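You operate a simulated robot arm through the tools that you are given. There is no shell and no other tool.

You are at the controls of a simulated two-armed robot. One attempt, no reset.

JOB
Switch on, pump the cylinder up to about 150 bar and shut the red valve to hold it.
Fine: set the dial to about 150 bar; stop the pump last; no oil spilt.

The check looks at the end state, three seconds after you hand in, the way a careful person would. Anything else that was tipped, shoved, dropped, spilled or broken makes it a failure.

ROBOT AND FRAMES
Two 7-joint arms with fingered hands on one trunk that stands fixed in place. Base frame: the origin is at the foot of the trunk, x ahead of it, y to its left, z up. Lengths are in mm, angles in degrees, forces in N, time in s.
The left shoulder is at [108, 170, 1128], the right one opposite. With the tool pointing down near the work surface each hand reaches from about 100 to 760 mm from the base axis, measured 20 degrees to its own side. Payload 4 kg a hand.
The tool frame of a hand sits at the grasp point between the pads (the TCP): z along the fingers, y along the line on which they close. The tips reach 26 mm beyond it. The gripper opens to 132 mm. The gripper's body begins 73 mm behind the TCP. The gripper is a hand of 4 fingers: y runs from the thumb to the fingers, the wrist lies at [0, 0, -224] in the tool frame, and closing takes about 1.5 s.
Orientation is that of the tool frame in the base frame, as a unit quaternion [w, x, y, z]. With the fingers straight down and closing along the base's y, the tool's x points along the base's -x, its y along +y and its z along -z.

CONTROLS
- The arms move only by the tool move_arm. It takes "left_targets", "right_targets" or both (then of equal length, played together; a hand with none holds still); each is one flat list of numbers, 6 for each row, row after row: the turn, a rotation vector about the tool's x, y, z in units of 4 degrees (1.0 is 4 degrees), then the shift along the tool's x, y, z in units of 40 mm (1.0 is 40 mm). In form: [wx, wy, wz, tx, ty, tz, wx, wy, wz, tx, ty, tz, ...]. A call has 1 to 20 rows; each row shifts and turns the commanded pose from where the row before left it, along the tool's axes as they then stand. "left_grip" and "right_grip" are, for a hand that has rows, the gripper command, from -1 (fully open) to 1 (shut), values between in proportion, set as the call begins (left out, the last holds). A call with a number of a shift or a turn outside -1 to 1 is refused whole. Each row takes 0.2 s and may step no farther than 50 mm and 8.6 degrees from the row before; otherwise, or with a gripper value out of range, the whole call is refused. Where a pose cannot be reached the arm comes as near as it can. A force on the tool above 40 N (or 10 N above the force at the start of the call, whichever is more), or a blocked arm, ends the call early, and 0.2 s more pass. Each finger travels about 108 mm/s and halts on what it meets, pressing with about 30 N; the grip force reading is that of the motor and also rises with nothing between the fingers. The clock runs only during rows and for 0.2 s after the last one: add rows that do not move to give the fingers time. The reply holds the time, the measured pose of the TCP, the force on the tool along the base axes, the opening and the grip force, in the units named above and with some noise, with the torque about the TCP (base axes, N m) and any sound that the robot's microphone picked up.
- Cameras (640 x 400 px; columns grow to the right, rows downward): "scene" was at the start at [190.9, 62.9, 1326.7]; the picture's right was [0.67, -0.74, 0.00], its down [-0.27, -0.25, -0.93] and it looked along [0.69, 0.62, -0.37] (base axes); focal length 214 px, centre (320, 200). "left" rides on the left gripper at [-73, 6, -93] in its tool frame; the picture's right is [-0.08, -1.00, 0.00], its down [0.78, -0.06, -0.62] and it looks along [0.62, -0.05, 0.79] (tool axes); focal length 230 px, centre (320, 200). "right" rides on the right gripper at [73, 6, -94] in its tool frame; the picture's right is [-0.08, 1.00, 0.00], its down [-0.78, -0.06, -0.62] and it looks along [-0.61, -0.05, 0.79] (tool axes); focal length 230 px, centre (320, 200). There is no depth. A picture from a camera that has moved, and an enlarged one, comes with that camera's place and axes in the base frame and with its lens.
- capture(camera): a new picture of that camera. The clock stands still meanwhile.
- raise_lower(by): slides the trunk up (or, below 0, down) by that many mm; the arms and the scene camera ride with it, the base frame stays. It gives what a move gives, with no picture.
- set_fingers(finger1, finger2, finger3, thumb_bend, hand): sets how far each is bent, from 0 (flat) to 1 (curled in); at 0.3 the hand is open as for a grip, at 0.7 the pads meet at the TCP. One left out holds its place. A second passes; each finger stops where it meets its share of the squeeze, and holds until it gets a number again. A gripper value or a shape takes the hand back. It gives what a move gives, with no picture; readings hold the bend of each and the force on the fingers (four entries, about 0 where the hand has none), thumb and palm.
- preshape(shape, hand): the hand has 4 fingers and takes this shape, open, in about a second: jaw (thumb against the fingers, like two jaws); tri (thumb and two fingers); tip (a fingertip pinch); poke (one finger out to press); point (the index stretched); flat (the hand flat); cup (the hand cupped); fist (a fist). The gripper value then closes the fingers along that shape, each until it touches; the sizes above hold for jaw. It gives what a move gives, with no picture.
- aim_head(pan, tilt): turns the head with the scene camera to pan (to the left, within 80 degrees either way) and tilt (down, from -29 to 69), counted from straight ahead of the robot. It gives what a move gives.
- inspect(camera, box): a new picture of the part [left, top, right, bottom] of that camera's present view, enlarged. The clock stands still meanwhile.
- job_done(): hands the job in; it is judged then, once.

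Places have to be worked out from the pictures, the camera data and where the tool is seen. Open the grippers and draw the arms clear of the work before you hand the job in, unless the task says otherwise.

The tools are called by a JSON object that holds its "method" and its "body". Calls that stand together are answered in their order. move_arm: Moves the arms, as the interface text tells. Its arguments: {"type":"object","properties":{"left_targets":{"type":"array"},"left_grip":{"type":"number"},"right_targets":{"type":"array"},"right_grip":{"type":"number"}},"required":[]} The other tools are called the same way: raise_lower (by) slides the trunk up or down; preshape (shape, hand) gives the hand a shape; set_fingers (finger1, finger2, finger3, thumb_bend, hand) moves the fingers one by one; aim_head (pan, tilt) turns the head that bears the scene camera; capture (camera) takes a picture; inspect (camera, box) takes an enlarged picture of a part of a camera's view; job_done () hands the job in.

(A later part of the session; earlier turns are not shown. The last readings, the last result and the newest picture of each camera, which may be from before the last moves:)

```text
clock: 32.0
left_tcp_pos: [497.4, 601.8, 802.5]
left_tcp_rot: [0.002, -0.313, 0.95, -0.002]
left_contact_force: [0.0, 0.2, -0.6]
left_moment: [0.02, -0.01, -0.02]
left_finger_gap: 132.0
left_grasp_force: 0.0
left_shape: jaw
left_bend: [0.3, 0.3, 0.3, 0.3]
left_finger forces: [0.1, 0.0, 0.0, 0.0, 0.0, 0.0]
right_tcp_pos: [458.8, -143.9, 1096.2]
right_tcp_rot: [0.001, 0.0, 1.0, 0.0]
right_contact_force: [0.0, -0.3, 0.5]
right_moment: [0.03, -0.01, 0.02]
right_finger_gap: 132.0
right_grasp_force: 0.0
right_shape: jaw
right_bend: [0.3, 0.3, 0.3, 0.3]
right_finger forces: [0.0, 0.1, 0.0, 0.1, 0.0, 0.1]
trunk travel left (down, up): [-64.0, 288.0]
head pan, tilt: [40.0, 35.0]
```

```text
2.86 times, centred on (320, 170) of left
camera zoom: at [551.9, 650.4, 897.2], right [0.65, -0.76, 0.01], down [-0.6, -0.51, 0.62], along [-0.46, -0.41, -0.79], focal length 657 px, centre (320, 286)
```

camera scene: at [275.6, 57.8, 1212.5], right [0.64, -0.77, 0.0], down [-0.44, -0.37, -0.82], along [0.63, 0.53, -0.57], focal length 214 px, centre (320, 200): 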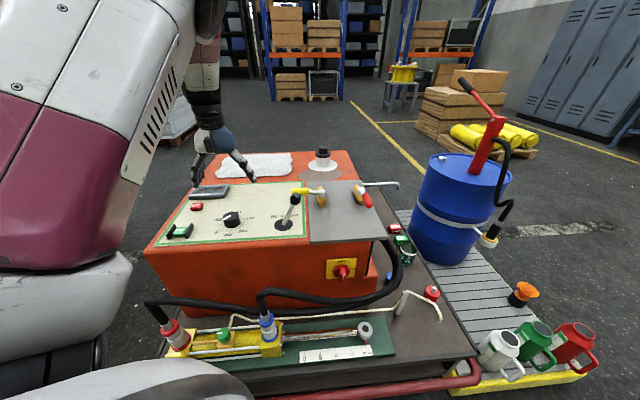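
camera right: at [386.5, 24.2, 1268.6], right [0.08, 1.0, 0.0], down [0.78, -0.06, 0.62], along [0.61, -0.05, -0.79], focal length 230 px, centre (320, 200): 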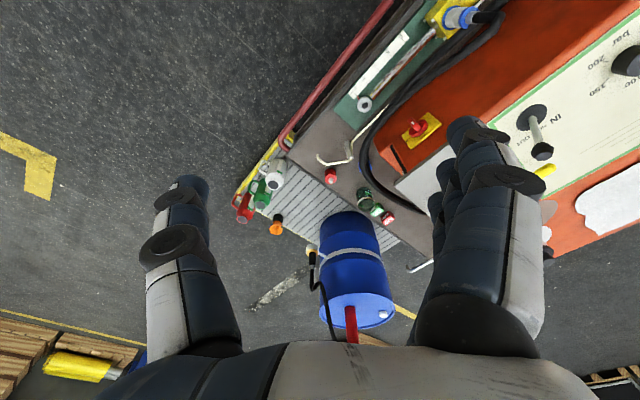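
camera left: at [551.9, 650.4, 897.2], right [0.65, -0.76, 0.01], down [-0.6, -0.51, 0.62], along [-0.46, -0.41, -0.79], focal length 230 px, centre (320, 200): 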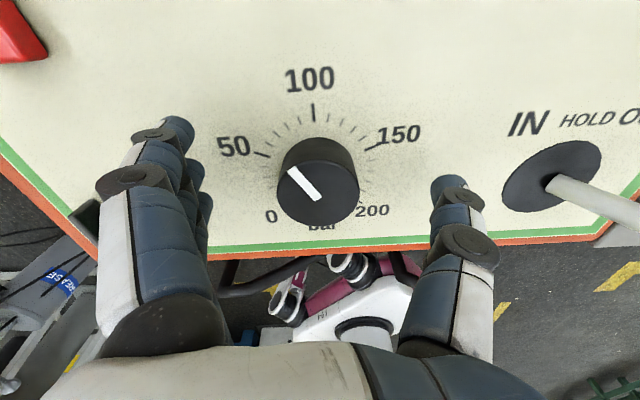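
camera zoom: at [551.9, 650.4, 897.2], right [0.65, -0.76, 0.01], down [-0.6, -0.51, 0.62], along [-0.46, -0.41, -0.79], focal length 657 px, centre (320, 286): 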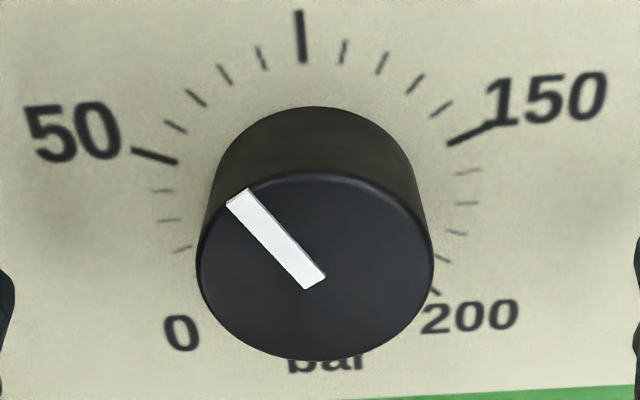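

Slip per bite is ~20°. I wind the hand back further (another 40°), nudge 3 mm toward the robot, grip again and turn in a longer bite.

{"method": "move_arm", "body": {"left_targets": [0, 0, -1, 0, 0, 0, 0, 0, -1, 0, 0, 0, 0, 0, -1, 0, 0, 0, 0, 0, -1, 0, 0, 0, 0, 0, -1, 0, 0, 0, 0, 0, -1, 0, 0, 0, 0, 0, -1, 0, 0, 0, 0, 0, -1, 0, 0, 0, 0, 0, -1, 0, 0, 0, 0, 0, -1, 0.075, 0, 0]}}

{"method": "capture", "body": {"camera": "left"}}

```text
clock: 34.2
left_tcp_pos: [496.2, 597.4, 803.1]
left_tcp_rot: [0.0, -0.619, 0.785, -0.004]
left_contact_force: [-0.5, -0.2, -0.1]
left_moment: [0.05, -0.01, 0.01]
left_finger_gap: 132.0
left_grasp_force: 0.1
left_shape: jaw
left_bend: [0.3, 0.3, 0.3, 0.3]
left_finger forces: [0.1, 0.1, 0.0, 0.0, 0.1, 0.0]
right_tcp_pos: [459.1, -143.5, 1096.0]
right_tcp_rot: [0.001, 0.0, 1.0, 0.0]
right_contact_force: [-0.4, 0.0, 0.2]
right_moment: [0.02, 0.01, 0.01]
right_finger_gap: 132.0
right_grasp_force: 0.0
right_shape: jaw
right_bend: [0.3, 0.3, 0.3, 0.3]
right_finger forces: [0.0, 0.0, 0.1, 0.1, 0.0, 0.1]
trunk travel left (down, up): [-64.0, 288.0]
head pan, tilt: [40.0, 35.0]
```

```text
taken
camera left: at [507.0, 671.7, 896.6], right [0.99, -0.16, 0.01], down [-0.13, -0.77, 0.62], along [-0.09, -0.61, -0.78], focal length 230 px, centre (320, 200)
```

left: 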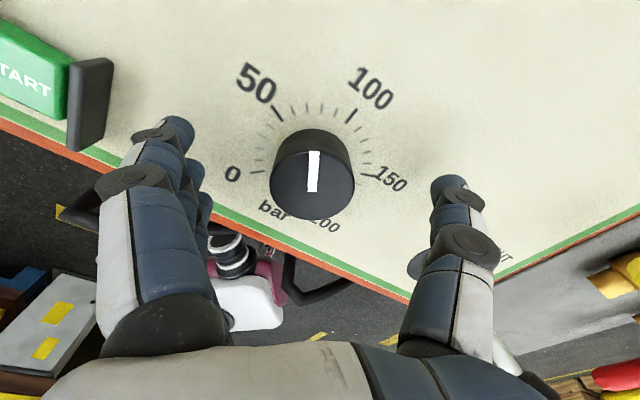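

Good clearance all round. Close and turn.

{"method": "move_arm", "body": {"left_targets": [0, 0, 0, 0, 0, 0, 0, 0, 0, 0, 0, 0, 0, 0, 0, 0, 0, 0, 0, 0, 0, 0, 0, 0, 0, 0, 0, 0, 0, 0, 0, 0, 0, 0, 0, 0, 0, 0, 0, 0, 0, 0], "left_grip": 1}}

{"method": "move_arm", "body": {"left_targets": [0, 0, 1, 0, 0, 0, 0, 0, 1, 0, 0, 0, 0, 0, 1, 0, 0, 0, 0, 0, 1, 0, 0, 0, 0, 0, 1, 0, 0, 0, 0, 0, 1, 0, 0, 0, 0, 0, 1, 0, 0, 0, 0, 0, 1, 0, 0, 0, 0, 0, 1, 0, 0, 0, 0, 0, 1, 0, 0, 0, 0, 0, 1, 0, 0, 0, 0, 0, 1, 0, 0, 0, 0, 0, 1, 0, 0, 0, 0, 0, 1, 0, 0, 0, 0, 0, 1, 0, 0, 0, 0, 0, 1, 0, 0, 0, 0, 0, 1, 0, 0, 0, 0, 0, 1, 0, 0, 0, 0, 0, 1, 0, 0, 0, 0, 0, 1, 0, 0, 0]}}

{"method": "inspect", "body": {"camera": "left", "box": [200, 60, 440, 240]}}

```text
clock: 35.8
left_tcp_pos: [496.4, 597.8, 802.6]
left_tcp_rot: [0.001, -0.618, 0.786, -0.004]
left_contact_force: [-0.4, -0.3, -2.6]
left_moment: [-0.02, 0.03, 0.02]
left_finger_gap: 33.7
left_grasp_force: 30.5
left_shape: jaw
left_bend: [0.73, 0.73, 0.73, 0.7]
left_finger forces: [8.5, 9.1, 8.8, 0.0, 26.7, 0.1]
right_tcp_pos: [460.1, -143.5, 1094.9]
right_tcp_rot: [0.0, 0.0, 1.0, 0.001]
right_contact_force: [0.8, -0.4, 0.4]
right_moment: [0.03, 0.03, -0.01]
right_finger_gap: 131.6
right_grasp_force: 0.1
right_shape: jaw
right_bend: [0.3, 0.3, 0.3, 0.3]
right_finger forces: [0.0, 0.0, 0.0, 0.0, 0.0, 0.1]
trunk travel left (down, up): [-64.0, 288.0]
head pan, tilt: [40.0, 35.0]
```

```text
clock: 40.0
left_tcp_pos: [494.2, 597.5, 802.9]
left_tcp_rot: [0.001, 0.031, 1.0, -0.004]
left_contact_force: [-20.2, -15.9, -7.9]
left_moment: [-0.41, 0.35, 0.07]
left_finger_gap: 32.6
left_grasp_force: 30.2
left_shape: jaw
left_bend: [0.73, 0.74, 0.73, 0.7]
left_finger forces: [5.9, 6.7, 12.0, 0.0, 36.1, 0.1]
right_tcp_pos: [458.2, -144.3, 1095.4]
right_tcp_rot: [0.002, 0.001, 1.0, -0.001]
right_contact_force: [-0.1, -0.6, 0.0]
right_moment: [0.03, -0.03, 0.0]
right_finger_gap: 132.0
right_grasp_force: 0.1
right_shape: jaw
right_bend: [0.3, 0.3, 0.3, 0.3]
right_finger forces: [0.0, 0.0, 0.0, 0.0, 0.0, 0.0]
trunk travel left (down, up): [-64.0, 288.0]
head pan, tilt: [40.0, 35.0]
```

```text
2.22 times, centred on (320, 150) of left
camera zoom: at [567.0, 599.3, 897.7], right [0.01, -1.0, 0.01], down [-0.79, -0.01, 0.61], along [-0.61, -0.01, -0.79], focal length 511 px, centre (320, 311)
```

zoom: 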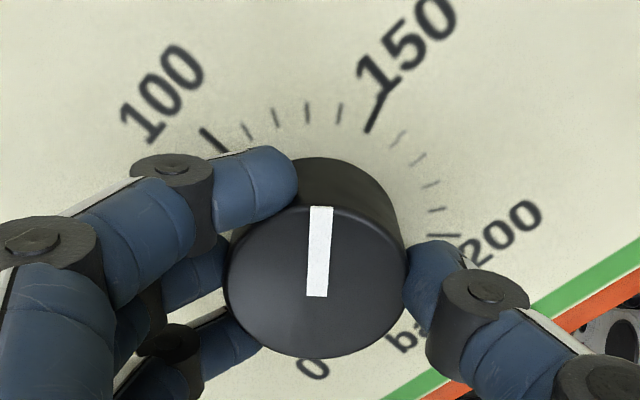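

All three fingers now hold well; the mark stands near 137 bar. I turn another ~18° and check.

{"method": "move_arm", "body": {"left_targets": [0, 0, 0.9, 0, 0, 0, 0, 0, 0.9, 0, 0, 0, 0, 0, 0.9, 0, 0, 0, 0, 0, 0.9, 0, 0, 0, 0, 0, 0.9, 0, 0, 0]}}

{"method": "inspect", "body": {"camera": "left", "box": [200, 60, 440, 240]}}

```text
clock: 41.2
left_tcp_pos: [493.8, 597.4, 802.6]
left_tcp_rot: [0.002, 0.187, 0.982, -0.003]
left_contact_force: [-21.3, -14.3, -8.1]
left_moment: [-0.42, 0.41, 0.06]
left_finger_gap: 33.0
left_grasp_force: 30.5
left_shape: jaw
left_bend: [0.73, 0.74, 0.73, 0.7]
left_finger forces: [5.8, 6.1, 10.9, 0.1, 37.1, 0.1]
right_tcp_pos: [458.0, -143.4, 1095.4]
right_tcp_rot: [0.0, 0.001, 1.0, -0.001]
right_contact_force: [-0.5, -0.8, 0.7]
right_moment: [-0.02, 0.01, 0.02]
right_finger_gap: 131.9
right_grasp_force: 0.1
right_shape: jaw
right_bend: [0.3, 0.3, 0.3, 0.3]
right_finger forces: [0.1, 0.1, 0.0, 0.1, 0.0, 0.0]
trunk travel left (down, up): [-64.0, 288.0]
head pan, tilt: [40.0, 35.0]
```

```text
2.22 times, centred on (320, 150) of left
camera zoom: at [563.7, 576.7, 897.9], right [-0.3, -0.96, 0.01], down [-0.75, 0.24, 0.61], along [-0.59, 0.18, -0.79], focal length 511 px, centre (320, 311)
```

zoom: 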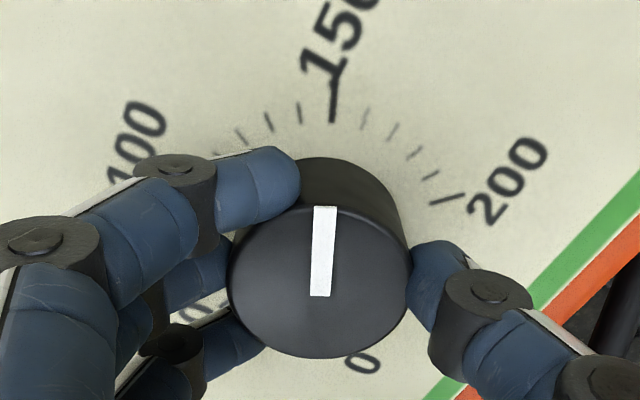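

The mark now lies at ~149–150. I release and lift a bit to check.

{"method": "move_arm", "body": {"left_targets": [0, 0, 0, 0, 0, 0, 0, 0, 0, 0, 0, 0, 0, 0, 0, 0, 0, 0, 0, 0, 0, 0, 0, 0, 0, 0, 0, 0, 0, -0.7, 0, 0, 0, 0, 0, -0.9, 0, 0, 0, 0, 0, -0.9], "left_grip": -1}}

{"method": "inspect", "body": {"camera": "left", "box": [200, 60, 440, 240]}}

```text
clock: 42.8
left_tcp_pos: [496.6, 598.1, 903.0]
left_tcp_rot: [0.005, 0.187, 0.982, -0.002]
left_contact_force: [0.1, -0.5, 1.1]
left_moment: [0.02, 0.0, -0.01]
left_finger_gap: 131.8
left_grasp_force: 0.0
left_shape: jaw
left_bend: [0.3, 0.3, 0.3, 0.3]
left_finger forces: [0.1, 0.1, 0.0, 0.0, 0.0, 0.0]
right_tcp_pos: [459.2, -145.1, 1096.2]
right_tcp_rot: [0.001, 0.001, 1.0, 0.0]
right_contact_force: [0.0, 0.6, -0.2]
right_moment: [0.0, -0.03, 0.0]
right_finger_gap: 131.9
right_grasp_force: 0.1
right_shape: jaw
right_bend: [0.3, 0.3, 0.3, 0.3]
right_finger forces: [0.1, 0.0, 0.0, 0.0, 0.1, 0.1]
trunk travel left (down, up): [-64.0, 288.0]
head pan, tilt: [40.0, 35.0]
```

```text
2.22 times, centred on (320, 150) of left
camera zoom: at [564.5, 578.0, 997.9], right [-0.3, -0.96, 0.0], down [-0.76, 0.24, 0.61], along [-0.58, 0.18, -0.79], focal length 511 px, centre (320, 311)
```

zoom: 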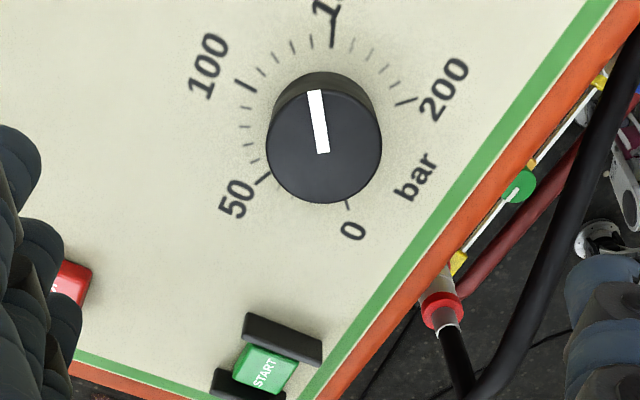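

On release the strained hand dragged the mark back to ~142. I regrip with the hand better centred (axis at ≈(493.5,598.5), offset toward the fingers) and turn the last ~12°.

{"method": "move_arm", "body": {"left_targets": [0, 0, -1, 0, 0, 0, 0, 0, -1, 0, 0, 0, 0, 0, -1, 0, 0, 0, 0, 0, 0, 0.085, -0.078, 0, 0, 0, 0, 0, 0, 0.85, 0, 0, 0, 0, 0, 0.85, 0, 0, 0, 0, 0, 0.8, 0, 0, 0, 0, 0, 0]}}

{"method": "move_arm", "body": {"left_targets": [0, 0, 0, 0, 0, 0, 0, 0, 0, 0, 0, 0, 0, 0, 0, 0, 0, 0, 0, 0, 0, 0, 0, 0, 0, 0, 0, 0, 0, 0, 0, 0, 0, 0, 0, 0, 0, 0, 0, 0, 0, 0], "left_grip": 1}}

{"method": "inspect", "body": {"camera": "left", "box": [200, 60, 440, 240]}}

```text
clock: 44.6
left_tcp_pos: [492.3, 596.3, 803.1]
left_tcp_rot: [0.003, 0.084, 0.996, -0.002]
left_contact_force: [-0.5, -0.3, -0.1]
left_moment: [-0.03, -0.02, -0.04]
left_finger_gap: 131.9
left_grasp_force: 0.2
left_shape: jaw
left_bend: [0.3, 0.3, 0.3, 0.3]
left_finger forces: [0.0, 0.0, 0.0, 0.0, 0.0, 0.0]
right_tcp_pos: [458.9, -143.2, 1095.9]
right_tcp_rot: [0.0, 0.0, 1.0, -0.001]
right_contact_force: [-0.1, 0.3, 0.3]
right_moment: [-0.04, -0.01, 0.05]
right_finger_gap: 131.7
right_grasp_force: 0.0
right_shape: jaw
right_bend: [0.3, 0.3, 0.3, 0.3]
right_finger forces: [0.0, 0.0, 0.1, 0.1, 0.0, 0.1]
trunk travel left (down, up): [-64.0, 288.0]
head pan, tilt: [40.0, 35.0]
```

```text
clock: 46.2
left_tcp_pos: [490.6, 597.2, 804.4]
left_tcp_rot: [0.003, 0.083, 0.997, -0.002]
left_contact_force: [0.7, -0.1, -2.4]
left_moment: [0.03, 0.04, 0.0]
left_finger_gap: 33.6
left_grasp_force: 30.1
left_shape: jaw
left_bend: [0.73, 0.74, 0.73, 0.7]
left_finger forces: [8.4, 9.1, 8.3, 0.0, 27.2, 0.0]
right_tcp_pos: [460.0, -144.3, 1094.6]
right_tcp_rot: [-0.001, 0.0, 1.0, 0.0]
right_contact_force: [0.5, -1.4, -0.3]
right_moment: [0.0, 0.03, -0.01]
right_finger_gap: 131.9
right_grasp_force: 0.0
right_shape: jaw
right_bend: [0.3, 0.3, 0.3, 0.3]
right_finger forces: [0.0, 0.0, 0.1, 0.1, 0.0, 0.0]
trunk travel left (down, up): [-64.0, 288.0]
head pan, tilt: [40.0, 35.0]
```

```text
2.22 times, centred on (320, 150) of left
camera zoom: at [564.5, 591.2, 897.3], right [-0.09, -1.0, 0.0], down [-0.79, 0.07, 0.61], along [-0.61, 0.05, -0.79], focal length 511 px, centre (320, 311)
```

zoom: 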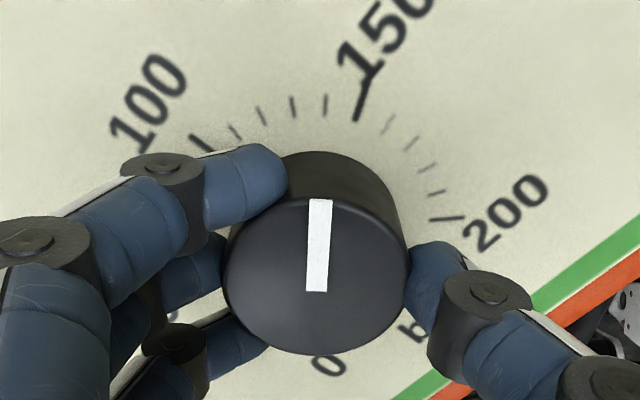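

{"method": "move_arm", "body": {"left_targets": [0, 0, 0.96, 0, 0, 0, 0, 0, 0.96, 0, 0, 0, 0, 0, 0.96, 0, 0, 0, 0, 0, 0.96, 0, 0, 0, 0, 0, 0, 0, 0, 0]}}

{"method": "inspect", "body": {"camera": "left", "box": [200, 60, 440, 240]}}

```text
clock: 47.4
left_tcp_pos: [490.8, 597.4, 802.4]
left_tcp_rot: [0.004, 0.217, 0.976, -0.002]
left_contact_force: [-4.3, 2.5, -2.1]
left_moment: [0.06, 0.08, 0.01]
left_finger_gap: 33.6
left_grasp_force: 30.3
left_shape: jaw
left_bend: [0.73, 0.74, 0.73, 0.7]
left_finger forces: [7.9, 9.4, 10.1, 0.0, 26.9, 0.0]
right_tcp_pos: [458.8, -142.6, 1095.3]
right_tcp_rot: [0.001, 0.0, 1.0, 0.0]
right_contact_force: [-0.6, -0.4, 0.1]
right_moment: [-0.02, 0.02, 0.0]
right_finger_gap: 132.1
right_grasp_force: 0.1
right_shape: jaw
right_bend: [0.3, 0.3, 0.3, 0.3]
right_finger forces: [0.0, 0.0, 0.0, 0.0, 0.0, 0.0]
trunk travel left (down, up): [-64.0, 288.0]
head pan, tilt: [40.0, 35.0]
```

```text
2.22 times, centred on (320, 150) of left
camera zoom: at [560.0, 571.9, 897.3], right [-0.35, -0.94, 0.0], down [-0.74, 0.28, 0.61], along [-0.57, 0.21, -0.79], focal length 511 px, centre (320, 311)
```

zoom: 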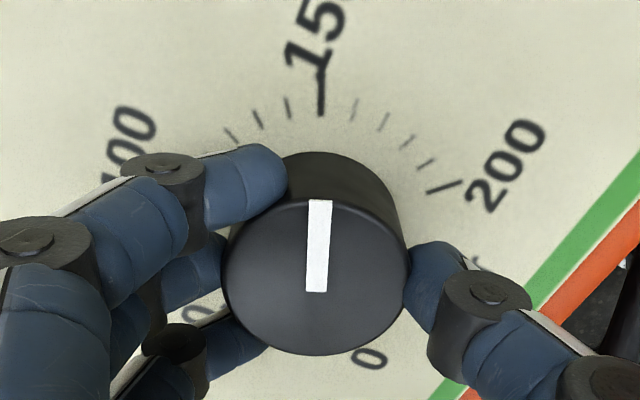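

{"method": "move_arm", "body": {"left_targets": [0, 0, 0, 0, 0, 0, 0, 0, 0, 0, 0, 0, 0, 0, 0, 0, 0, 0, 0, 0, 0, 0, 0, 0, 0, 0, 0, 0, 0, -0.7, 0, 0, 0, 0, 0, -0.9, 0, 0, 0, 0, 0, -0.9], "left_grip": -1}}

{"method": "inspect", "body": {"camera": "left", "box": [200, 60, 440, 240]}}

```text
clock: 49.0
left_tcp_pos: [492.0, 595.7, 905.1]
left_tcp_rot: [0.004, 0.216, 0.976, -0.002]
left_contact_force: [0.1, 0.4, -0.5]
left_moment: [-0.04, -0.03, -0.03]
left_finger_gap: 131.9
left_grasp_force: 0.0
left_shape: jaw
left_bend: [0.3, 0.3, 0.3, 0.3]
left_finger forces: [0.0, 0.1, 0.1, 0.0, 0.1, 0.0]
right_tcp_pos: [459.2, -143.8, 1096.8]
right_tcp_rot: [0.0, 0.0, 1.0, 0.0]
right_contact_force: [0.4, 0.7, 0.0]
right_moment: [0.04, 0.02, 0.06]
right_finger_gap: 131.7
right_grasp_force: 0.1
right_shape: jaw
right_bend: [0.3, 0.3, 0.3, 0.3]
right_finger forces: [0.0, 0.0, 0.1, 0.0, 0.0, 0.1]
trunk travel left (down, up): [-64.0, 288.0]
head pan, tilt: [40.0, 35.0]
```

```text
2.22 times, centred on (320, 150) of left
camera zoom: at [558.9, 571.6, 999.5], right [-0.35, -0.94, 0.0], down [-0.74, 0.28, 0.61], along [-0.57, 0.21, -0.79], focal length 511 px, centre (320, 311)
```

zoom: 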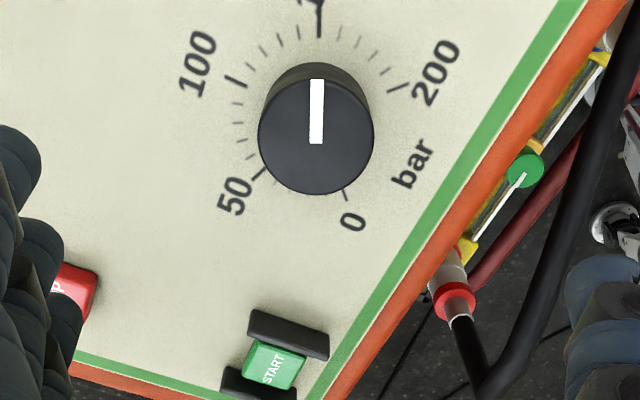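

The dial now points right at 150. Next is the mains switch; the right hand suits it. I first use the right hand's camera to survey the front of the unit (hose, switch), moving it left, down and yawing 45°.

{"method": "move_arm", "body": {"right_targets": [0, 0, -1, 0, 0, 0, 0, 0, -1, 0, 0, 0, 0, 0, -1, 0, 0, 0, 0, 0, -1, 0, 0, 0, 0, 0, -1, 0, 0, 0, 0, 0, -1, 0, 0, 0, 0, 0, -1, 0, 0, 0, 0, 0, -1, 0, 0, 0, 0, 0, -1, 0, 0, 0, 0, 0, -1, 0, 0, 0, 0, 0, -1, 0, 0, 0, 0, 0, 0, -0.6, 0.9, 0, 0, 0, 0, -0.6, 0.9, 0, 0, 0, 0, -0.6, 0.9, 0, 0, 0, 0, -0.6, 0.9, 0]}}

{"method": "capture", "body": {"camera": "right"}}

{"method": "capture", "body": {"camera": "scene"}}

```text
clock: 52.2
left_tcp_pos: [492.1, 596.5, 903.5]
left_tcp_rot: [0.003, 0.216, 0.976, -0.001]
left_contact_force: [0.3, 0.3, -0.4]
left_moment: [0.02, -0.04, 0.04]
left_finger_gap: 131.9
left_grasp_force: 0.0
left_shape: jaw
left_bend: [0.3, 0.3, 0.3, 0.3]
left_finger forces: [0.0, 0.1, 0.0, 0.0, 0.1, 0.0]
right_tcp_pos: [426.7, 26.9, 1095.1]
right_tcp_rot: [-0.001, -0.375, 0.927, 0.001]
right_contact_force: [-0.1, 1.0, -0.1]
right_moment: [0.0, -0.03, 0.04]
right_finger_gap: 132.2
right_grasp_force: 0.1
right_shape: jaw
right_bend: [0.3, 0.3, 0.3, 0.3]
right_finger forces: [0.1, 0.0, 0.0, 0.1, 0.0, 0.0]
trunk travel left (down, up): [-64.0, 288.0]
head pan, tilt: [40.0, 35.0]
```

```text
taken
camera right: at [370.9, -19.0, 1189.4], right [-0.64, 0.77, 0.0], down [0.61, 0.5, 0.62], along [0.48, 0.39, -0.79], focal length 230 px, centre (320, 200)
```

right: 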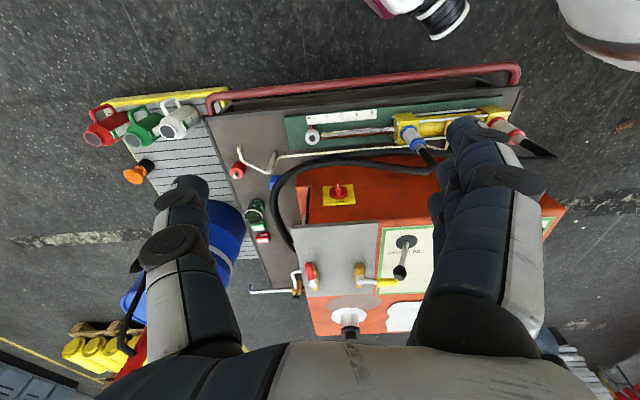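

```text
taken
camera scene: at [275.0, 58.0, 1212.8], right [0.64, -0.77, 0.0], down [-0.44, -0.37, -0.82], along [0.63, 0.53, -0.57], focal length 214 px, centre (320, 200)
```

scene: 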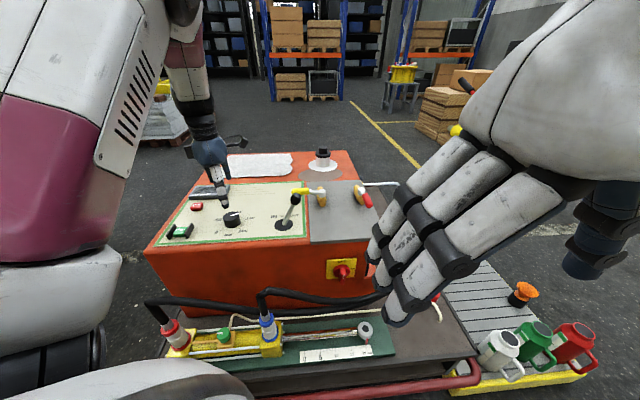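

{"method": "inspect", "body": {"camera": "right", "box": [240, 90, 450, 221]}}

{"method": "inspect", "body": {"camera": "right", "box": [240, 200, 440, 325]}}

{"method": "inspect", "body": {"camera": "scene", "box": [240, 250, 400, 350]}}

```text
3.05 times, centred on (345, 156) of right
camera zoom: at [370.9, -19.0, 1189.4], right [-0.64, 0.77, 0.0], down [0.61, 0.5, 0.62], along [0.48, 0.39, -0.79], focal length 701 px, centre (244, 336)
```

zoom: 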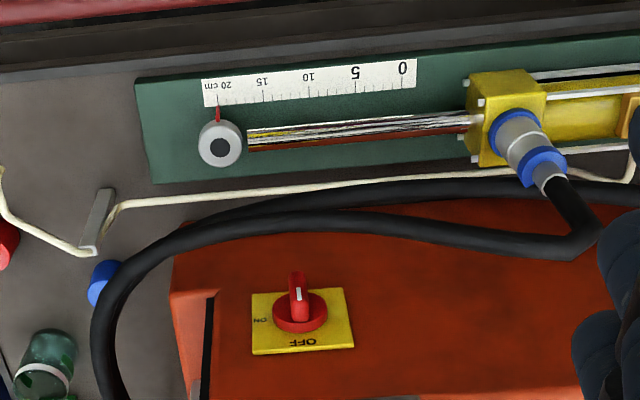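

```text
3.20 times, centred on (340, 262) of right
camera zoom: at [370.9, -19.0, 1189.4], right [-0.64, 0.77, 0.0], down [0.61, 0.5, 0.62], along [0.48, 0.39, -0.79], focal length 736 px, centre (256, 0)
```

zoom: 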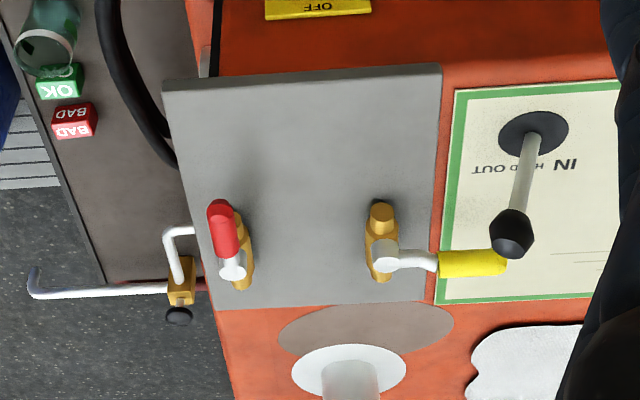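

```text
4.00 times, centred on (320, 300) of scene
camera zoom: at [275.0, 58.0, 1212.8], right [0.64, -0.77, 0.0], down [-0.44, -0.37, -0.82], along [0.63, 0.53, -0.57], focal length 858 px, centre (320, -200)
```

zoom: 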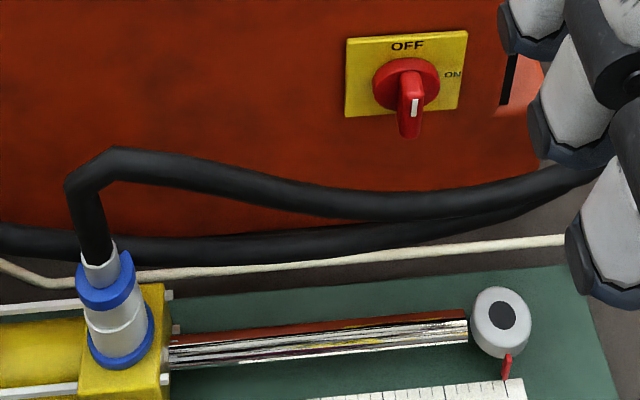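

The view shows the hose well below the switch (z≈520 vs ≈638). I bring the right hand forward to about (560,170,850) and begin pitching it to point along the unit's depth.

{"method": "move_arm", "body": {"right_targets": [0, 0, 0, -0.696, 0.025, 0.875, 0, 0, 0, -0.696, 0.025, 0.875, 0, 0, 0, -0.696, 0.025, 0.875, 0, 0, 0, -0.696, 0.025, 0.875, 0, 0, 0, -0.696, 0.025, 0.875, 0, 0, 0, -0.696, 0.025, 0.875, 0, 0, 0, -0.696, 0.025, 0.875, 0, -1, 0, 0, 0, 0, 0, -1, 0, 0, 0, 0, 0, -1, 0, 0, 0, 0, 0, -1, 0, 0, 0, 0, 0, -1, 0, 0, 0, 0, 0, -1, 0, 0, 0, 0, 0, -1, 0, 0, 0, 0, 0, -1, 0, 0, 0, 0, 0, -1, 0, 0, 0, 0, 0, -1, 0, 0, 0, 0, 0, -1, 0, 0, 0, 0]}}

{"method": "capture", "body": {"camera": "scene"}}

```text
clock: 56.0
left_tcp_pos: [492.6, 596.3, 903.6]
left_tcp_rot: [0.003, 0.216, 0.976, -0.002]
left_contact_force: [0.2, -0.4, 0.0]
left_moment: [0.0, 0.0, 0.0]
left_finger_gap: 131.6
left_grasp_force: 0.1
left_shape: jaw
left_bend: [0.3, 0.3, 0.3, 0.3]
left_finger forces: [0.0, 0.0, 0.1, 0.0, 0.0, 0.0]
right_tcp_pos: [577.3, 156.6, 859.3]
right_tcp_rot: [0.3, -0.339, 0.885, 0.11]
right_contact_force: [0.3, -0.2, 0.0]
right_moment: [-0.02, 0.0, 0.0]
right_finger_gap: 131.9
right_grasp_force: 0.0
right_shape: jaw
right_bend: [0.3, 0.3, 0.3, 0.3]
right_finger forces: [0.0, 0.0, 0.0, 0.1, 0.0, 0.1]
right hand out of reach, approached as far as the arm can: row 16, 18
trunk travel left (down, up): [-64.0, 288.0]
head pan, tilt: [40.0, 35.0]
```

```text
taken
camera scene: at [275.1, 57.5, 1212.8], right [0.64, -0.77, 0.0], down [-0.44, -0.37, -0.82], along [0.63, 0.53, -0.57], focal length 214 px, centre (320, 200)
```

scene: 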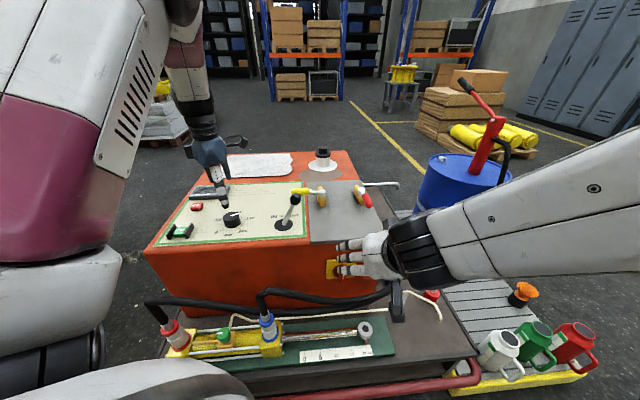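

The right arm follows with the elbow out to the right. I continue the pitch and check reach.

{"method": "move_arm", "body": {"right_targets": [0, -1, 0, 0, 0, 0.5, 0, -1, 0, 0, 0, 0.5, 0, -1, 0, 0, 0, 0.3, 0, -1, 0, 0.5, 0, 0, 0, -1, 0, 0.5, 0, 0, 0, -1, 0, 0.5, 0, 0, 0, -1, 0, 0.5, 0, 0]}}

{"method": "capture", "body": {"camera": "right"}}

```text
clock: 57.6
left_tcp_pos: [491.2, 596.8, 903.5]
left_tcp_rot: [0.004, 0.217, 0.976, -0.002]
left_contact_force: [-0.3, 1.1, -0.6]
left_moment: [0.02, 0.01, 0.01]
left_finger_gap: 131.9
left_grasp_force: 0.0
left_shape: jaw
left_bend: [0.3, 0.3, 0.3, 0.3]
left_finger forces: [0.1, 0.1, 0.0, 0.0, 0.0, 0.0]
right_tcp_pos: [573.4, 163.3, 776.6]
right_tcp_rot: [0.442, -0.33, 0.819, 0.159]
right_contact_force: [0.3, -0.5, -0.2]
right_moment: [0.02, 0.01, 0.01]
right_finger_gap: 131.7
right_grasp_force: 0.1
right_shape: jaw
right_bend: [0.3, 0.3, 0.3, 0.3]
right_finger forces: [0.0, 0.0, 0.1, 0.0, 0.0, 0.1]
right hand out of reach, approached as far as the arm can: row 6, 7
trunk travel left (down, up): [-64.0, 288.0]
head pan, tilt: [40.0, 35.0]
```

```text
taken
camera right: at [483.8, 86.2, 768.9], right [-0.65, 0.76, 0.03], down [-0.03, -0.07, 1.0], along [0.76, 0.65, 0.07], focal length 230 px, centre (320, 200)
```

right: 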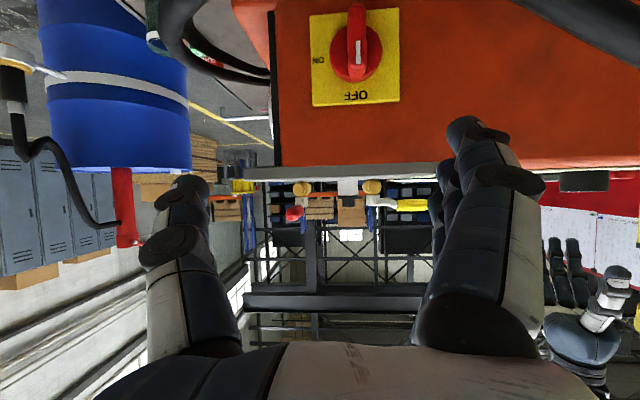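

The palm camera confirms the switch centre near (648,283,632). I move down and left in front of it keeping the tilt, then pitch further.

{"method": "move_arm", "body": {"right_targets": [0, 0, 0, 0.713, 0.303, 0.67, 0, 0, 0, 0.713, 0.303, 0.67, 0, 0, 0, 0.713, 0.303, 0.67, 0, -1, 0, 0, 0, 0, 0, -1, 0, 0, 0, 0, 0, -1, 0, 0, 0, 0, 0, -1, 0, 0, 0, 0]}}

{"method": "capture", "body": {"camera": "right"}}

{"method": "capture", "body": {"camera": "scene"}}

```text
clock: 59.2
left_tcp_pos: [491.7, 596.4, 904.7]
left_tcp_rot: [0.003, 0.216, 0.976, -0.001]
left_contact_force: [-1.0, 0.4, -0.4]
left_moment: [0.03, -0.02, 0.03]
left_finger_gap: 131.8
left_grasp_force: 0.1
left_shape: jaw
left_bend: [0.3, 0.3, 0.3, 0.3]
left_finger forces: [0.0, 0.0, 0.1, 0.1, 0.1, 0.0]
right_tcp_pos: [574.7, 166.3, 767.8]
right_tcp_rot: [0.441, -0.33, 0.819, 0.159]
right_contact_force: [-0.5, -0.2, 0.5]
right_moment: [0.05, -0.03, 0.02]
right_finger_gap: 131.8
right_grasp_force: 0.1
right_shape: jaw
right_bend: [0.3, 0.3, 0.3, 0.3]
right_finger forces: [0.1, 0.0, 0.1, 0.0, 0.0, 0.1]
right hand out of reach, approached as far as the arm can: row 1, 2, 3, 4, 5, 6, 7
trunk travel left (down, up): [-64.0, 288.0]
head pan, tilt: [40.0, 35.0]
```

```text
taken
camera right: at [483.0, 89.5, 760.0], right [-0.65, 0.76, 0.03], down [-0.03, -0.07, 1.0], along [0.76, 0.65, 0.07], focal length 230 px, centre (320, 200)
```

right: 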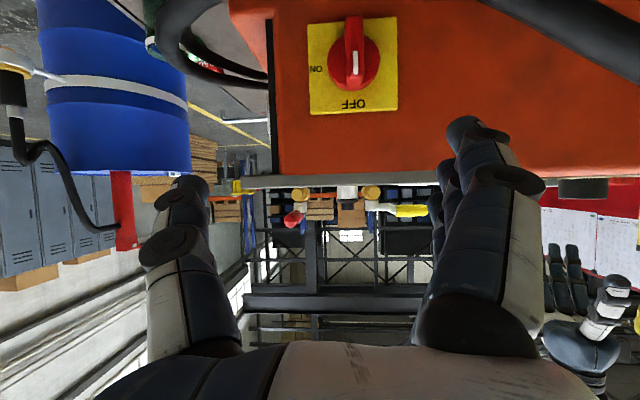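

```text
taken
camera scene: at [275.1, 57.4, 1212.8], right [0.64, -0.77, 0.0], down [-0.44, -0.37, -0.82], along [0.63, 0.53, -0.57], focal length 214 px, centre (320, 200)
```

scene: 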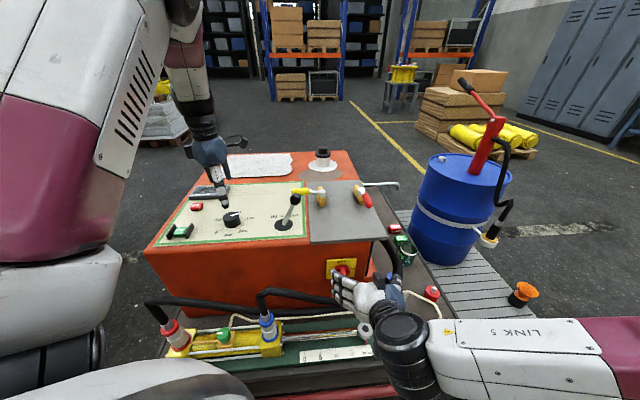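

The right wrist is at a limit: its palm faces outward, unnatural for a forward reach. I'll roll it +180° about its own axis (clear space here) and see whether the arm relaxes.

{"method": "move_arm", "body": {"right_targets": [0, 0, 1, 0, 0, 0, 0, 0, 1, 0, 0, 0, 0, 0, 1, 0, 0, 0, 0, 0, 1, 0, 0, 0, 0, 0, 1, 0, 0, 0, 0, 0, 1, 0, 0, 0, 0, 0, 1, 0, 0, 0, 0, 0, 1, 0, 0, 0, 0, 0, 1, 0, 0, 0, 0, 0, 1, 0, 0, 0]}}

{"method": "capture", "body": {"camera": "scene"}}

```text
clock: 61.4
left_tcp_pos: [490.2, 596.1, 904.9]
left_tcp_rot: [0.004, 0.216, 0.976, -0.002]
left_contact_force: [-0.3, -0.6, -0.7]
left_moment: [0.01, -0.04, 0.01]
left_finger_gap: 132.0
left_grasp_force: 0.1
left_shape: jaw
left_bend: [0.3, 0.3, 0.3, 0.3]
left_finger forces: [0.1, 0.0, 0.0, 0.0, 0.0, 0.1]
right_tcp_pos: [573.5, 165.4, 766.6]
right_tcp_rot: [0.361, -0.028, 0.883, 0.3]
right_contact_force: [0.8, 0.3, 0.7]
right_moment: [0.0, -0.01, -0.02]
right_finger_gap: 131.8
right_grasp_force: 0.1
right_shape: jaw
right_bend: [0.3, 0.3, 0.3, 0.3]
right_finger forces: [0.0, 0.0, 0.0, 0.0, 0.0, 0.0]
trunk travel left (down, up): [-64.0, 288.0]
head pan, tilt: [40.0, 35.0]
```

```text
taken
camera scene: at [275.1, 57.4, 1212.8], right [0.64, -0.77, 0.0], down [-0.44, -0.37, -0.82], along [0.63, 0.53, -0.57], focal length 214 px, centre (320, 200)
```

scene: 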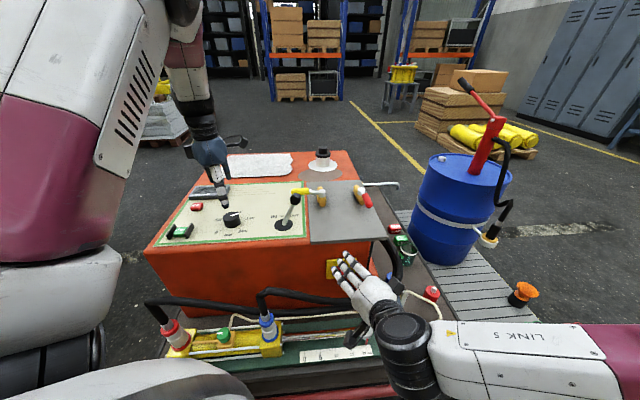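

Rolling works without reach limits. I continue the roll.

{"method": "move_arm", "body": {"right_targets": [0, 0, 1, 0, 0, 0, 0, 0, 1, 0, 0, 0, 0, 0, 1, 0, 0, 0, 0, 0, 1, 0, 0, 0, 0, 0, 1, 0, 0, 0, 0, 0, 1, 0, 0, 0, 0, 0, 1, 0, 0, 0, 0, 0, 1, 0, 0, 0, 0, 0, 1, 0, 0, 0, 0, 0, 1, 0, 0, 0, 0, 0, 1, 0, 0, 0, 0, 0, 1, 0, 0, 0, 0, 0, 1, 0, 0, 0]}}

{"method": "capture", "body": {"camera": "scene"}}

{"method": "capture", "body": {"camera": "right"}}

```text
clock: 64.2
left_tcp_pos: [490.7, 595.9, 905.2]
left_tcp_rot: [0.003, 0.217, 0.976, -0.002]
left_contact_force: [0.9, 0.4, 0.8]
left_moment: [-0.01, -0.03, -0.04]
left_finger_gap: 131.9
left_grasp_force: 0.1
left_shape: jaw
left_bend: [0.3, 0.3, 0.3, 0.3]
left_finger forces: [0.0, 0.1, 0.0, 0.0, 0.0, 0.0]
right_tcp_pos: [574.4, 165.0, 766.9]
right_tcp_rot: [0.192, 0.361, 0.806, 0.428]
right_contact_force: [1.1, -0.1, 0.4]
right_moment: [0.02, 0.01, 0.03]
right_finger_gap: 131.7
right_grasp_force: 0.0
right_shape: jaw
right_bend: [0.3, 0.3, 0.3, 0.3]
right_finger forces: [0.1, 0.1, 0.0, 0.0, 0.1, 0.1]
trunk travel left (down, up): [-64.0, 288.0]
head pan, tilt: [40.0, 35.0]
```

```text
taken
camera scene: at [275.0, 57.5, 1212.8], right [0.64, -0.77, 0.0], down [-0.44, -0.37, -0.82], along [0.63, 0.53, -0.57], focal length 214 px, centre (320, 200)
```

scene: 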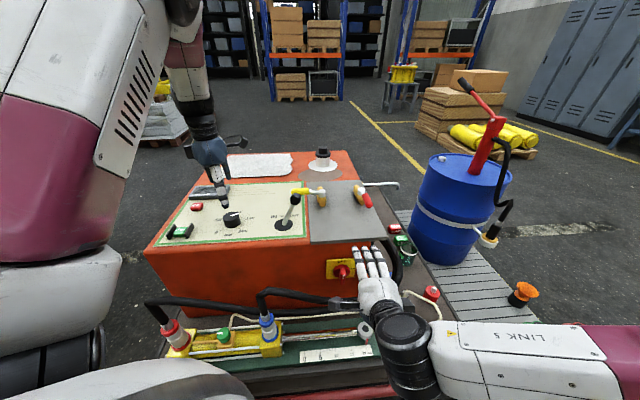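

```text
taken
camera right: at [469.4, 170.6, 825.2], right [0.47, 0.32, 0.83], down [0.12, -0.95, 0.3], along [0.88, -0.04, -0.48], focal length 230 px, centre (320, 200)
```

right: 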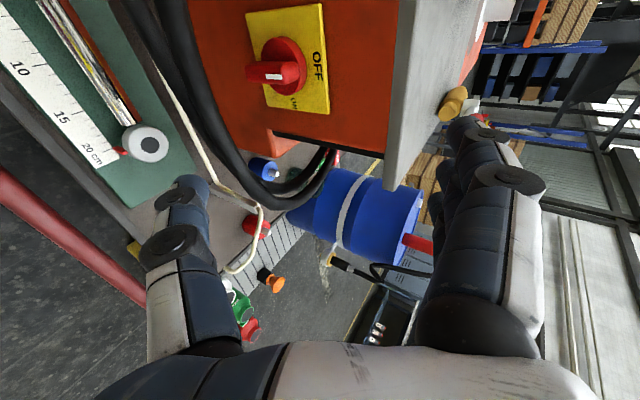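

Still free. I roll on toward the palm-left orientation.

{"method": "move_arm", "body": {"right_targets": [0, 0, 1, 0, 0, 0, 0, 0, 1, 0, 0, 0, 0, 0, 1, 0, 0, 0, 0, 0, 1, 0, 0, 0, 0, 0, 1, 0, 0, 0, 0, 0, 1, 0, 0, 0, 0, 0, 1, 0, 0, 0, 0, 0, 1, 0, 0, 0, 0, 0, 1, 0, 0, 0, 0, 0, 1, 0, 0, 0, 0, 0, 1, 0, 0, 0, 0, 0, 1, 0, 0, 0, 0, 0, 1, 0, 0, 0, 0, 0, 1, 0, 0, 0, 0, 0, 1, 0, 0, 0, 0, 0, 1, 0, 0, 0, 0, 0, 1, 0, 0, 0, 0, 0, 1, 0, 0, 0, 0, 0, 1, 0, 0, 0, 0, 0, 1, 0, 0, 0]}}

{"method": "capture", "body": {"camera": "right"}}

```text
clock: 68.4
left_tcp_pos: [492.2, 596.4, 904.2]
left_tcp_rot: [0.002, 0.216, 0.976, -0.001]
left_contact_force: [0.4, -1.0, 1.0]
left_moment: [-0.02, 0.01, 0.01]
left_finger_gap: 131.9
left_grasp_force: 0.0
left_shape: jaw
left_bend: [0.3, 0.3, 0.3, 0.3]
left_finger forces: [0.0, 0.0, 0.1, 0.0, 0.0, 0.0]
right_tcp_pos: [573.5, 166.3, 769.0]
right_tcp_rot: [-0.127, 0.796, 0.386, 0.449]
right_contact_force: [-0.3, -0.5, -0.5]
right_moment: [0.03, 0.03, -0.01]
right_finger_gap: 131.9
right_grasp_force: 0.1
right_shape: jaw
right_bend: [0.3, 0.3, 0.3, 0.3]
right_finger forces: [0.0, 0.0, 0.0, 0.0, 0.1, 0.0]
trunk travel left (down, up): [-64.0, 288.0]
head pan, tilt: [40.0, 35.0]
```

```text
taken
camera right: at [541.9, 147.3, 882.0], right [0.7, -0.71, 0.08], down [-0.66, -0.69, -0.3], along [0.27, 0.16, -0.95], focal length 230 px, centre (320, 200)
```

right: 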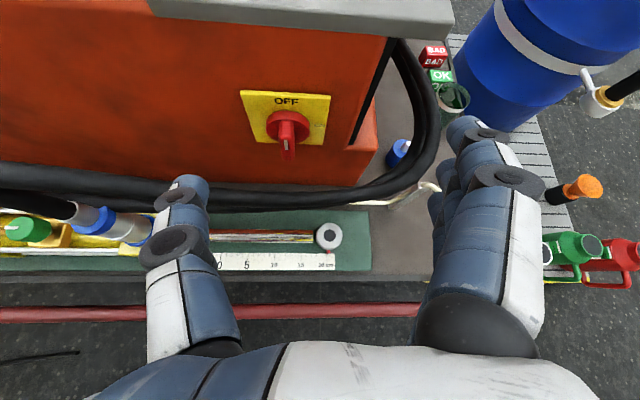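

Now the palm faces left with a clear view of the switch. I pitch up the remaining ~34° toward horizontal.

{"method": "move_arm", "body": {"right_targets": [0, 1, 0.3, 0, 0, 0, 0, 1, 0.3, 0, 0, 0, 0, 1, 0.3, 0, 0, 0, 0, 1, 0.3, 0, 0, 0, 0, 1, 0.3, 0, 0, 0, 0, 1, 0.3, 0, 0, 0, 0, 1, 0, 0, 0, 0, 0, 1, 0, 0, 0, 0]}}

{"method": "capture", "body": {"camera": "right"}}

{"method": "capture", "body": {"camera": "scene"}}

```text
clock: 70.2
left_tcp_pos: [491.7, 596.5, 903.6]
left_tcp_rot: [0.003, 0.216, 0.976, -0.001]
left_contact_force: [-0.4, 0.0, 0.4]
left_moment: [0.0, -0.01, 0.0]
left_finger_gap: 131.9
left_grasp_force: 0.1
left_shape: jaw
left_bend: [0.3, 0.3, 0.3, 0.3]
left_finger forces: [0.0, 0.1, 0.1, 0.1, 0.0, 0.0]
right_tcp_pos: [574.6, 166.3, 768.1]
right_tcp_rot: [-0.127, 0.795, 0.387, 0.449]
right_contact_force: [1.0, 0.5, 0.6]
right_moment: [0.02, -0.01, 0.01]
right_finger_gap: 131.7
right_grasp_force: 0.0
right_shape: jaw
right_bend: [0.3, 0.3, 0.3, 0.3]
right_finger forces: [0.0, 0.1, 0.0, 0.1, 0.0, 0.1]
right hand out of reach, approached as far as the arm can: row 1, 2, 3, 4, 5, 6, 7, 8
trunk travel left (down, up): [-64.0, 288.0]
head pan, tilt: [40.0, 35.0]
```

```text
taken
camera right: at [541.9, 147.3, 882.2], right [0.7, -0.71, 0.08], down [-0.66, -0.69, -0.3], along [0.27, 0.16, -0.95], focal length 230 px, centre (320, 200)
```

right: 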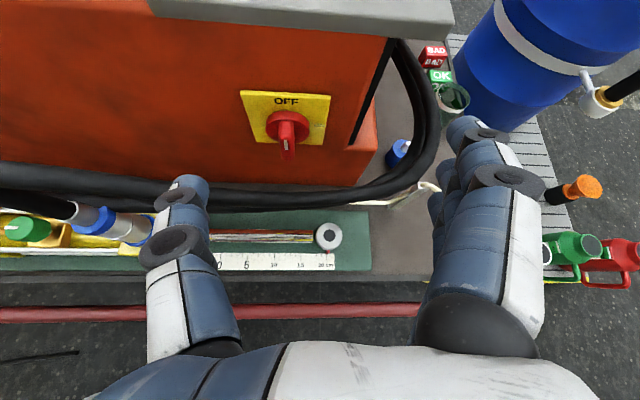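

```text
taken
camera scene: at [275.1, 57.4, 1212.8], right [0.64, -0.77, 0.0], down [-0.44, -0.37, -0.82], along [0.63, 0.53, -0.57], focal length 214 px, centre (320, 200)
```

scene: 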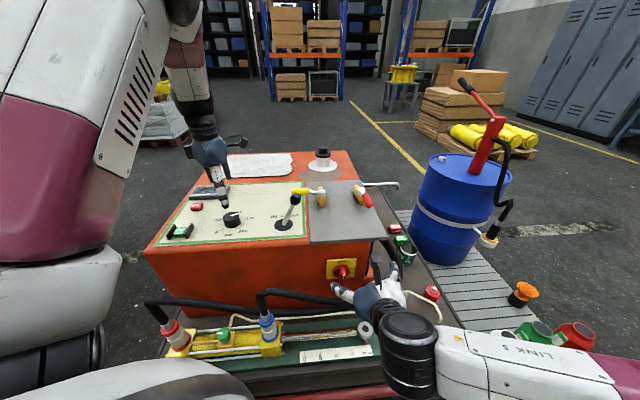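

Roll is free but pitch is stuck. I test whether the arm can extend along its pointing direction (forward-down), which would straighten the elbow.

{"method": "move_arm", "body": {"right_targets": [0, 0, 0, 0, 0, 0.5, 0, 0, 0, 0, 0, 0.5, 0, 0, 0, 0, 0, 0.5, 0, 0, 0, 0, 0, 0.5]}}

```text
clock: 71.2
left_tcp_pos: [491.4, 596.2, 903.0]
left_tcp_rot: [0.002, 0.216, 0.976, -0.002]
left_contact_force: [0.3, -0.7, 0.0]
left_moment: [-0.01, -0.02, -0.03]
left_finger_gap: 132.2
left_grasp_force: 0.1
left_shape: jaw
left_bend: [0.3, 0.3, 0.3, 0.3]
left_finger forces: [0.0, 0.0, 0.0, 0.1, 0.0, 0.0]
right_tcp_pos: [624.5, 208.8, 723.3]
right_tcp_rot: [-0.125, 0.797, 0.388, 0.445]
right_contact_force: [0.3, 0.3, -0.3]
right_moment: [-0.01, 0.0, 0.0]
right_finger_gap: 131.9
right_grasp_force: 0.1
right_shape: jaw
right_bend: [0.3, 0.3, 0.3, 0.3]
right_finger forces: [0.0, 0.0, 0.0, 0.1, 0.0, 0.1]
trunk travel left (down, up): [-64.0, 288.0]
head pan, tilt: [40.0, 35.0]
```

It extends freely. Try pitching up again from here, with slight descent.

{"method": "move_arm", "body": {"right_targets": [0, 1, 0, 0, 0, 0, 0, 1, 0, 0, 0, 0, 0, 1, 0, 0, 0, 0, 0, 1, 0, 0, 0, 0]}}

{"method": "capture", "body": {"camera": "right"}}

{"method": "capture", "body": {"camera": "scene"}}

```text
clock: 72.2
left_tcp_pos: [490.8, 596.4, 904.6]
left_tcp_rot: [0.003, 0.217, 0.976, -0.002]
left_contact_force: [0.4, -0.8, 1.1]
left_moment: [-0.03, 0.02, 0.01]
left_finger_gap: 131.9
left_grasp_force: 0.0
left_shape: jaw
left_bend: [0.3, 0.3, 0.3, 0.3]
left_finger forces: [0.0, 0.1, 0.0, 0.0, 0.0, 0.0]
right_tcp_pos: [624.3, 209.2, 723.5]
right_tcp_rot: [-0.125, 0.797, 0.387, 0.447]
right_contact_force: [0.3, -0.3, 1.1]
right_moment: [-0.05, 0.0, -0.01]
right_finger_gap: 131.9
right_grasp_force: 0.0
right_shape: jaw
right_bend: [0.3, 0.3, 0.3, 0.3]
right_finger forces: [0.0, 0.0, 0.0, 0.1, 0.0, 0.0]
right hand out of reach, approached as far as the arm can: row 1, 2, 3, 4
trunk travel left (down, up): [-64.0, 288.0]
head pan, tilt: [40.0, 35.0]
```

```text
taken
camera right: at [591.7, 190.9, 837.3], right [0.7, -0.71, 0.08], down [-0.66, -0.69, -0.29], along [0.26, 0.15, -0.95], focal length 230 px, centre (320, 200)
```

right: 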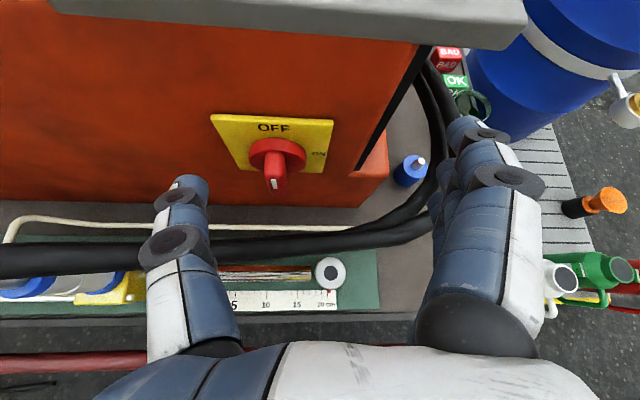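

```text
taken
camera scene: at [275.1, 57.5, 1212.8], right [0.64, -0.77, 0.0], down [-0.44, -0.37, -0.82], along [0.63, 0.53, -0.57], focal length 214 px, centre (320, 200)
```

scene: 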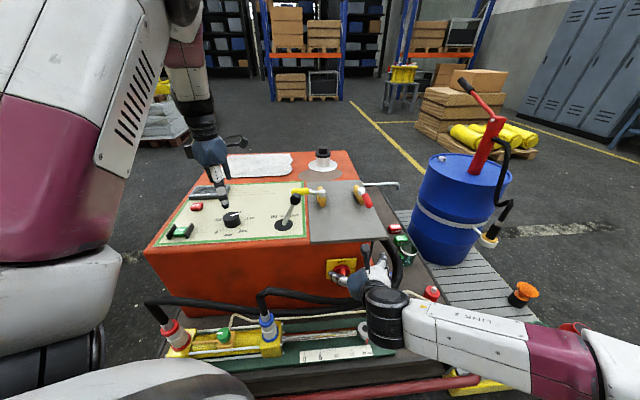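

The wrist pitch is limited, but a tilted grip can still turn the knob about the panel normal (ending with fingers pointing left, which suits this arm). I zoom in to locate the knob bar precisely.

{"method": "inspect", "body": {"camera": "right", "box": [200, 100, 360, 200]}}

```text
4.00 times, centred on (280, 150) of right
camera zoom: at [591.7, 190.9, 837.3], right [0.7, -0.71, 0.08], down [-0.66, -0.69, -0.29], along [0.26, 0.15, -0.95], focal length 920 px, centre (480, 400)
```

zoom: 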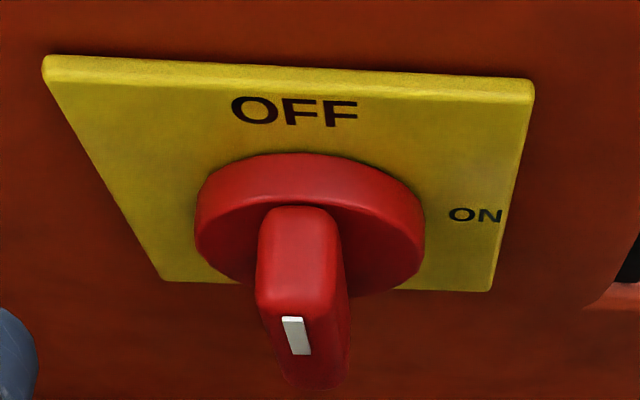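

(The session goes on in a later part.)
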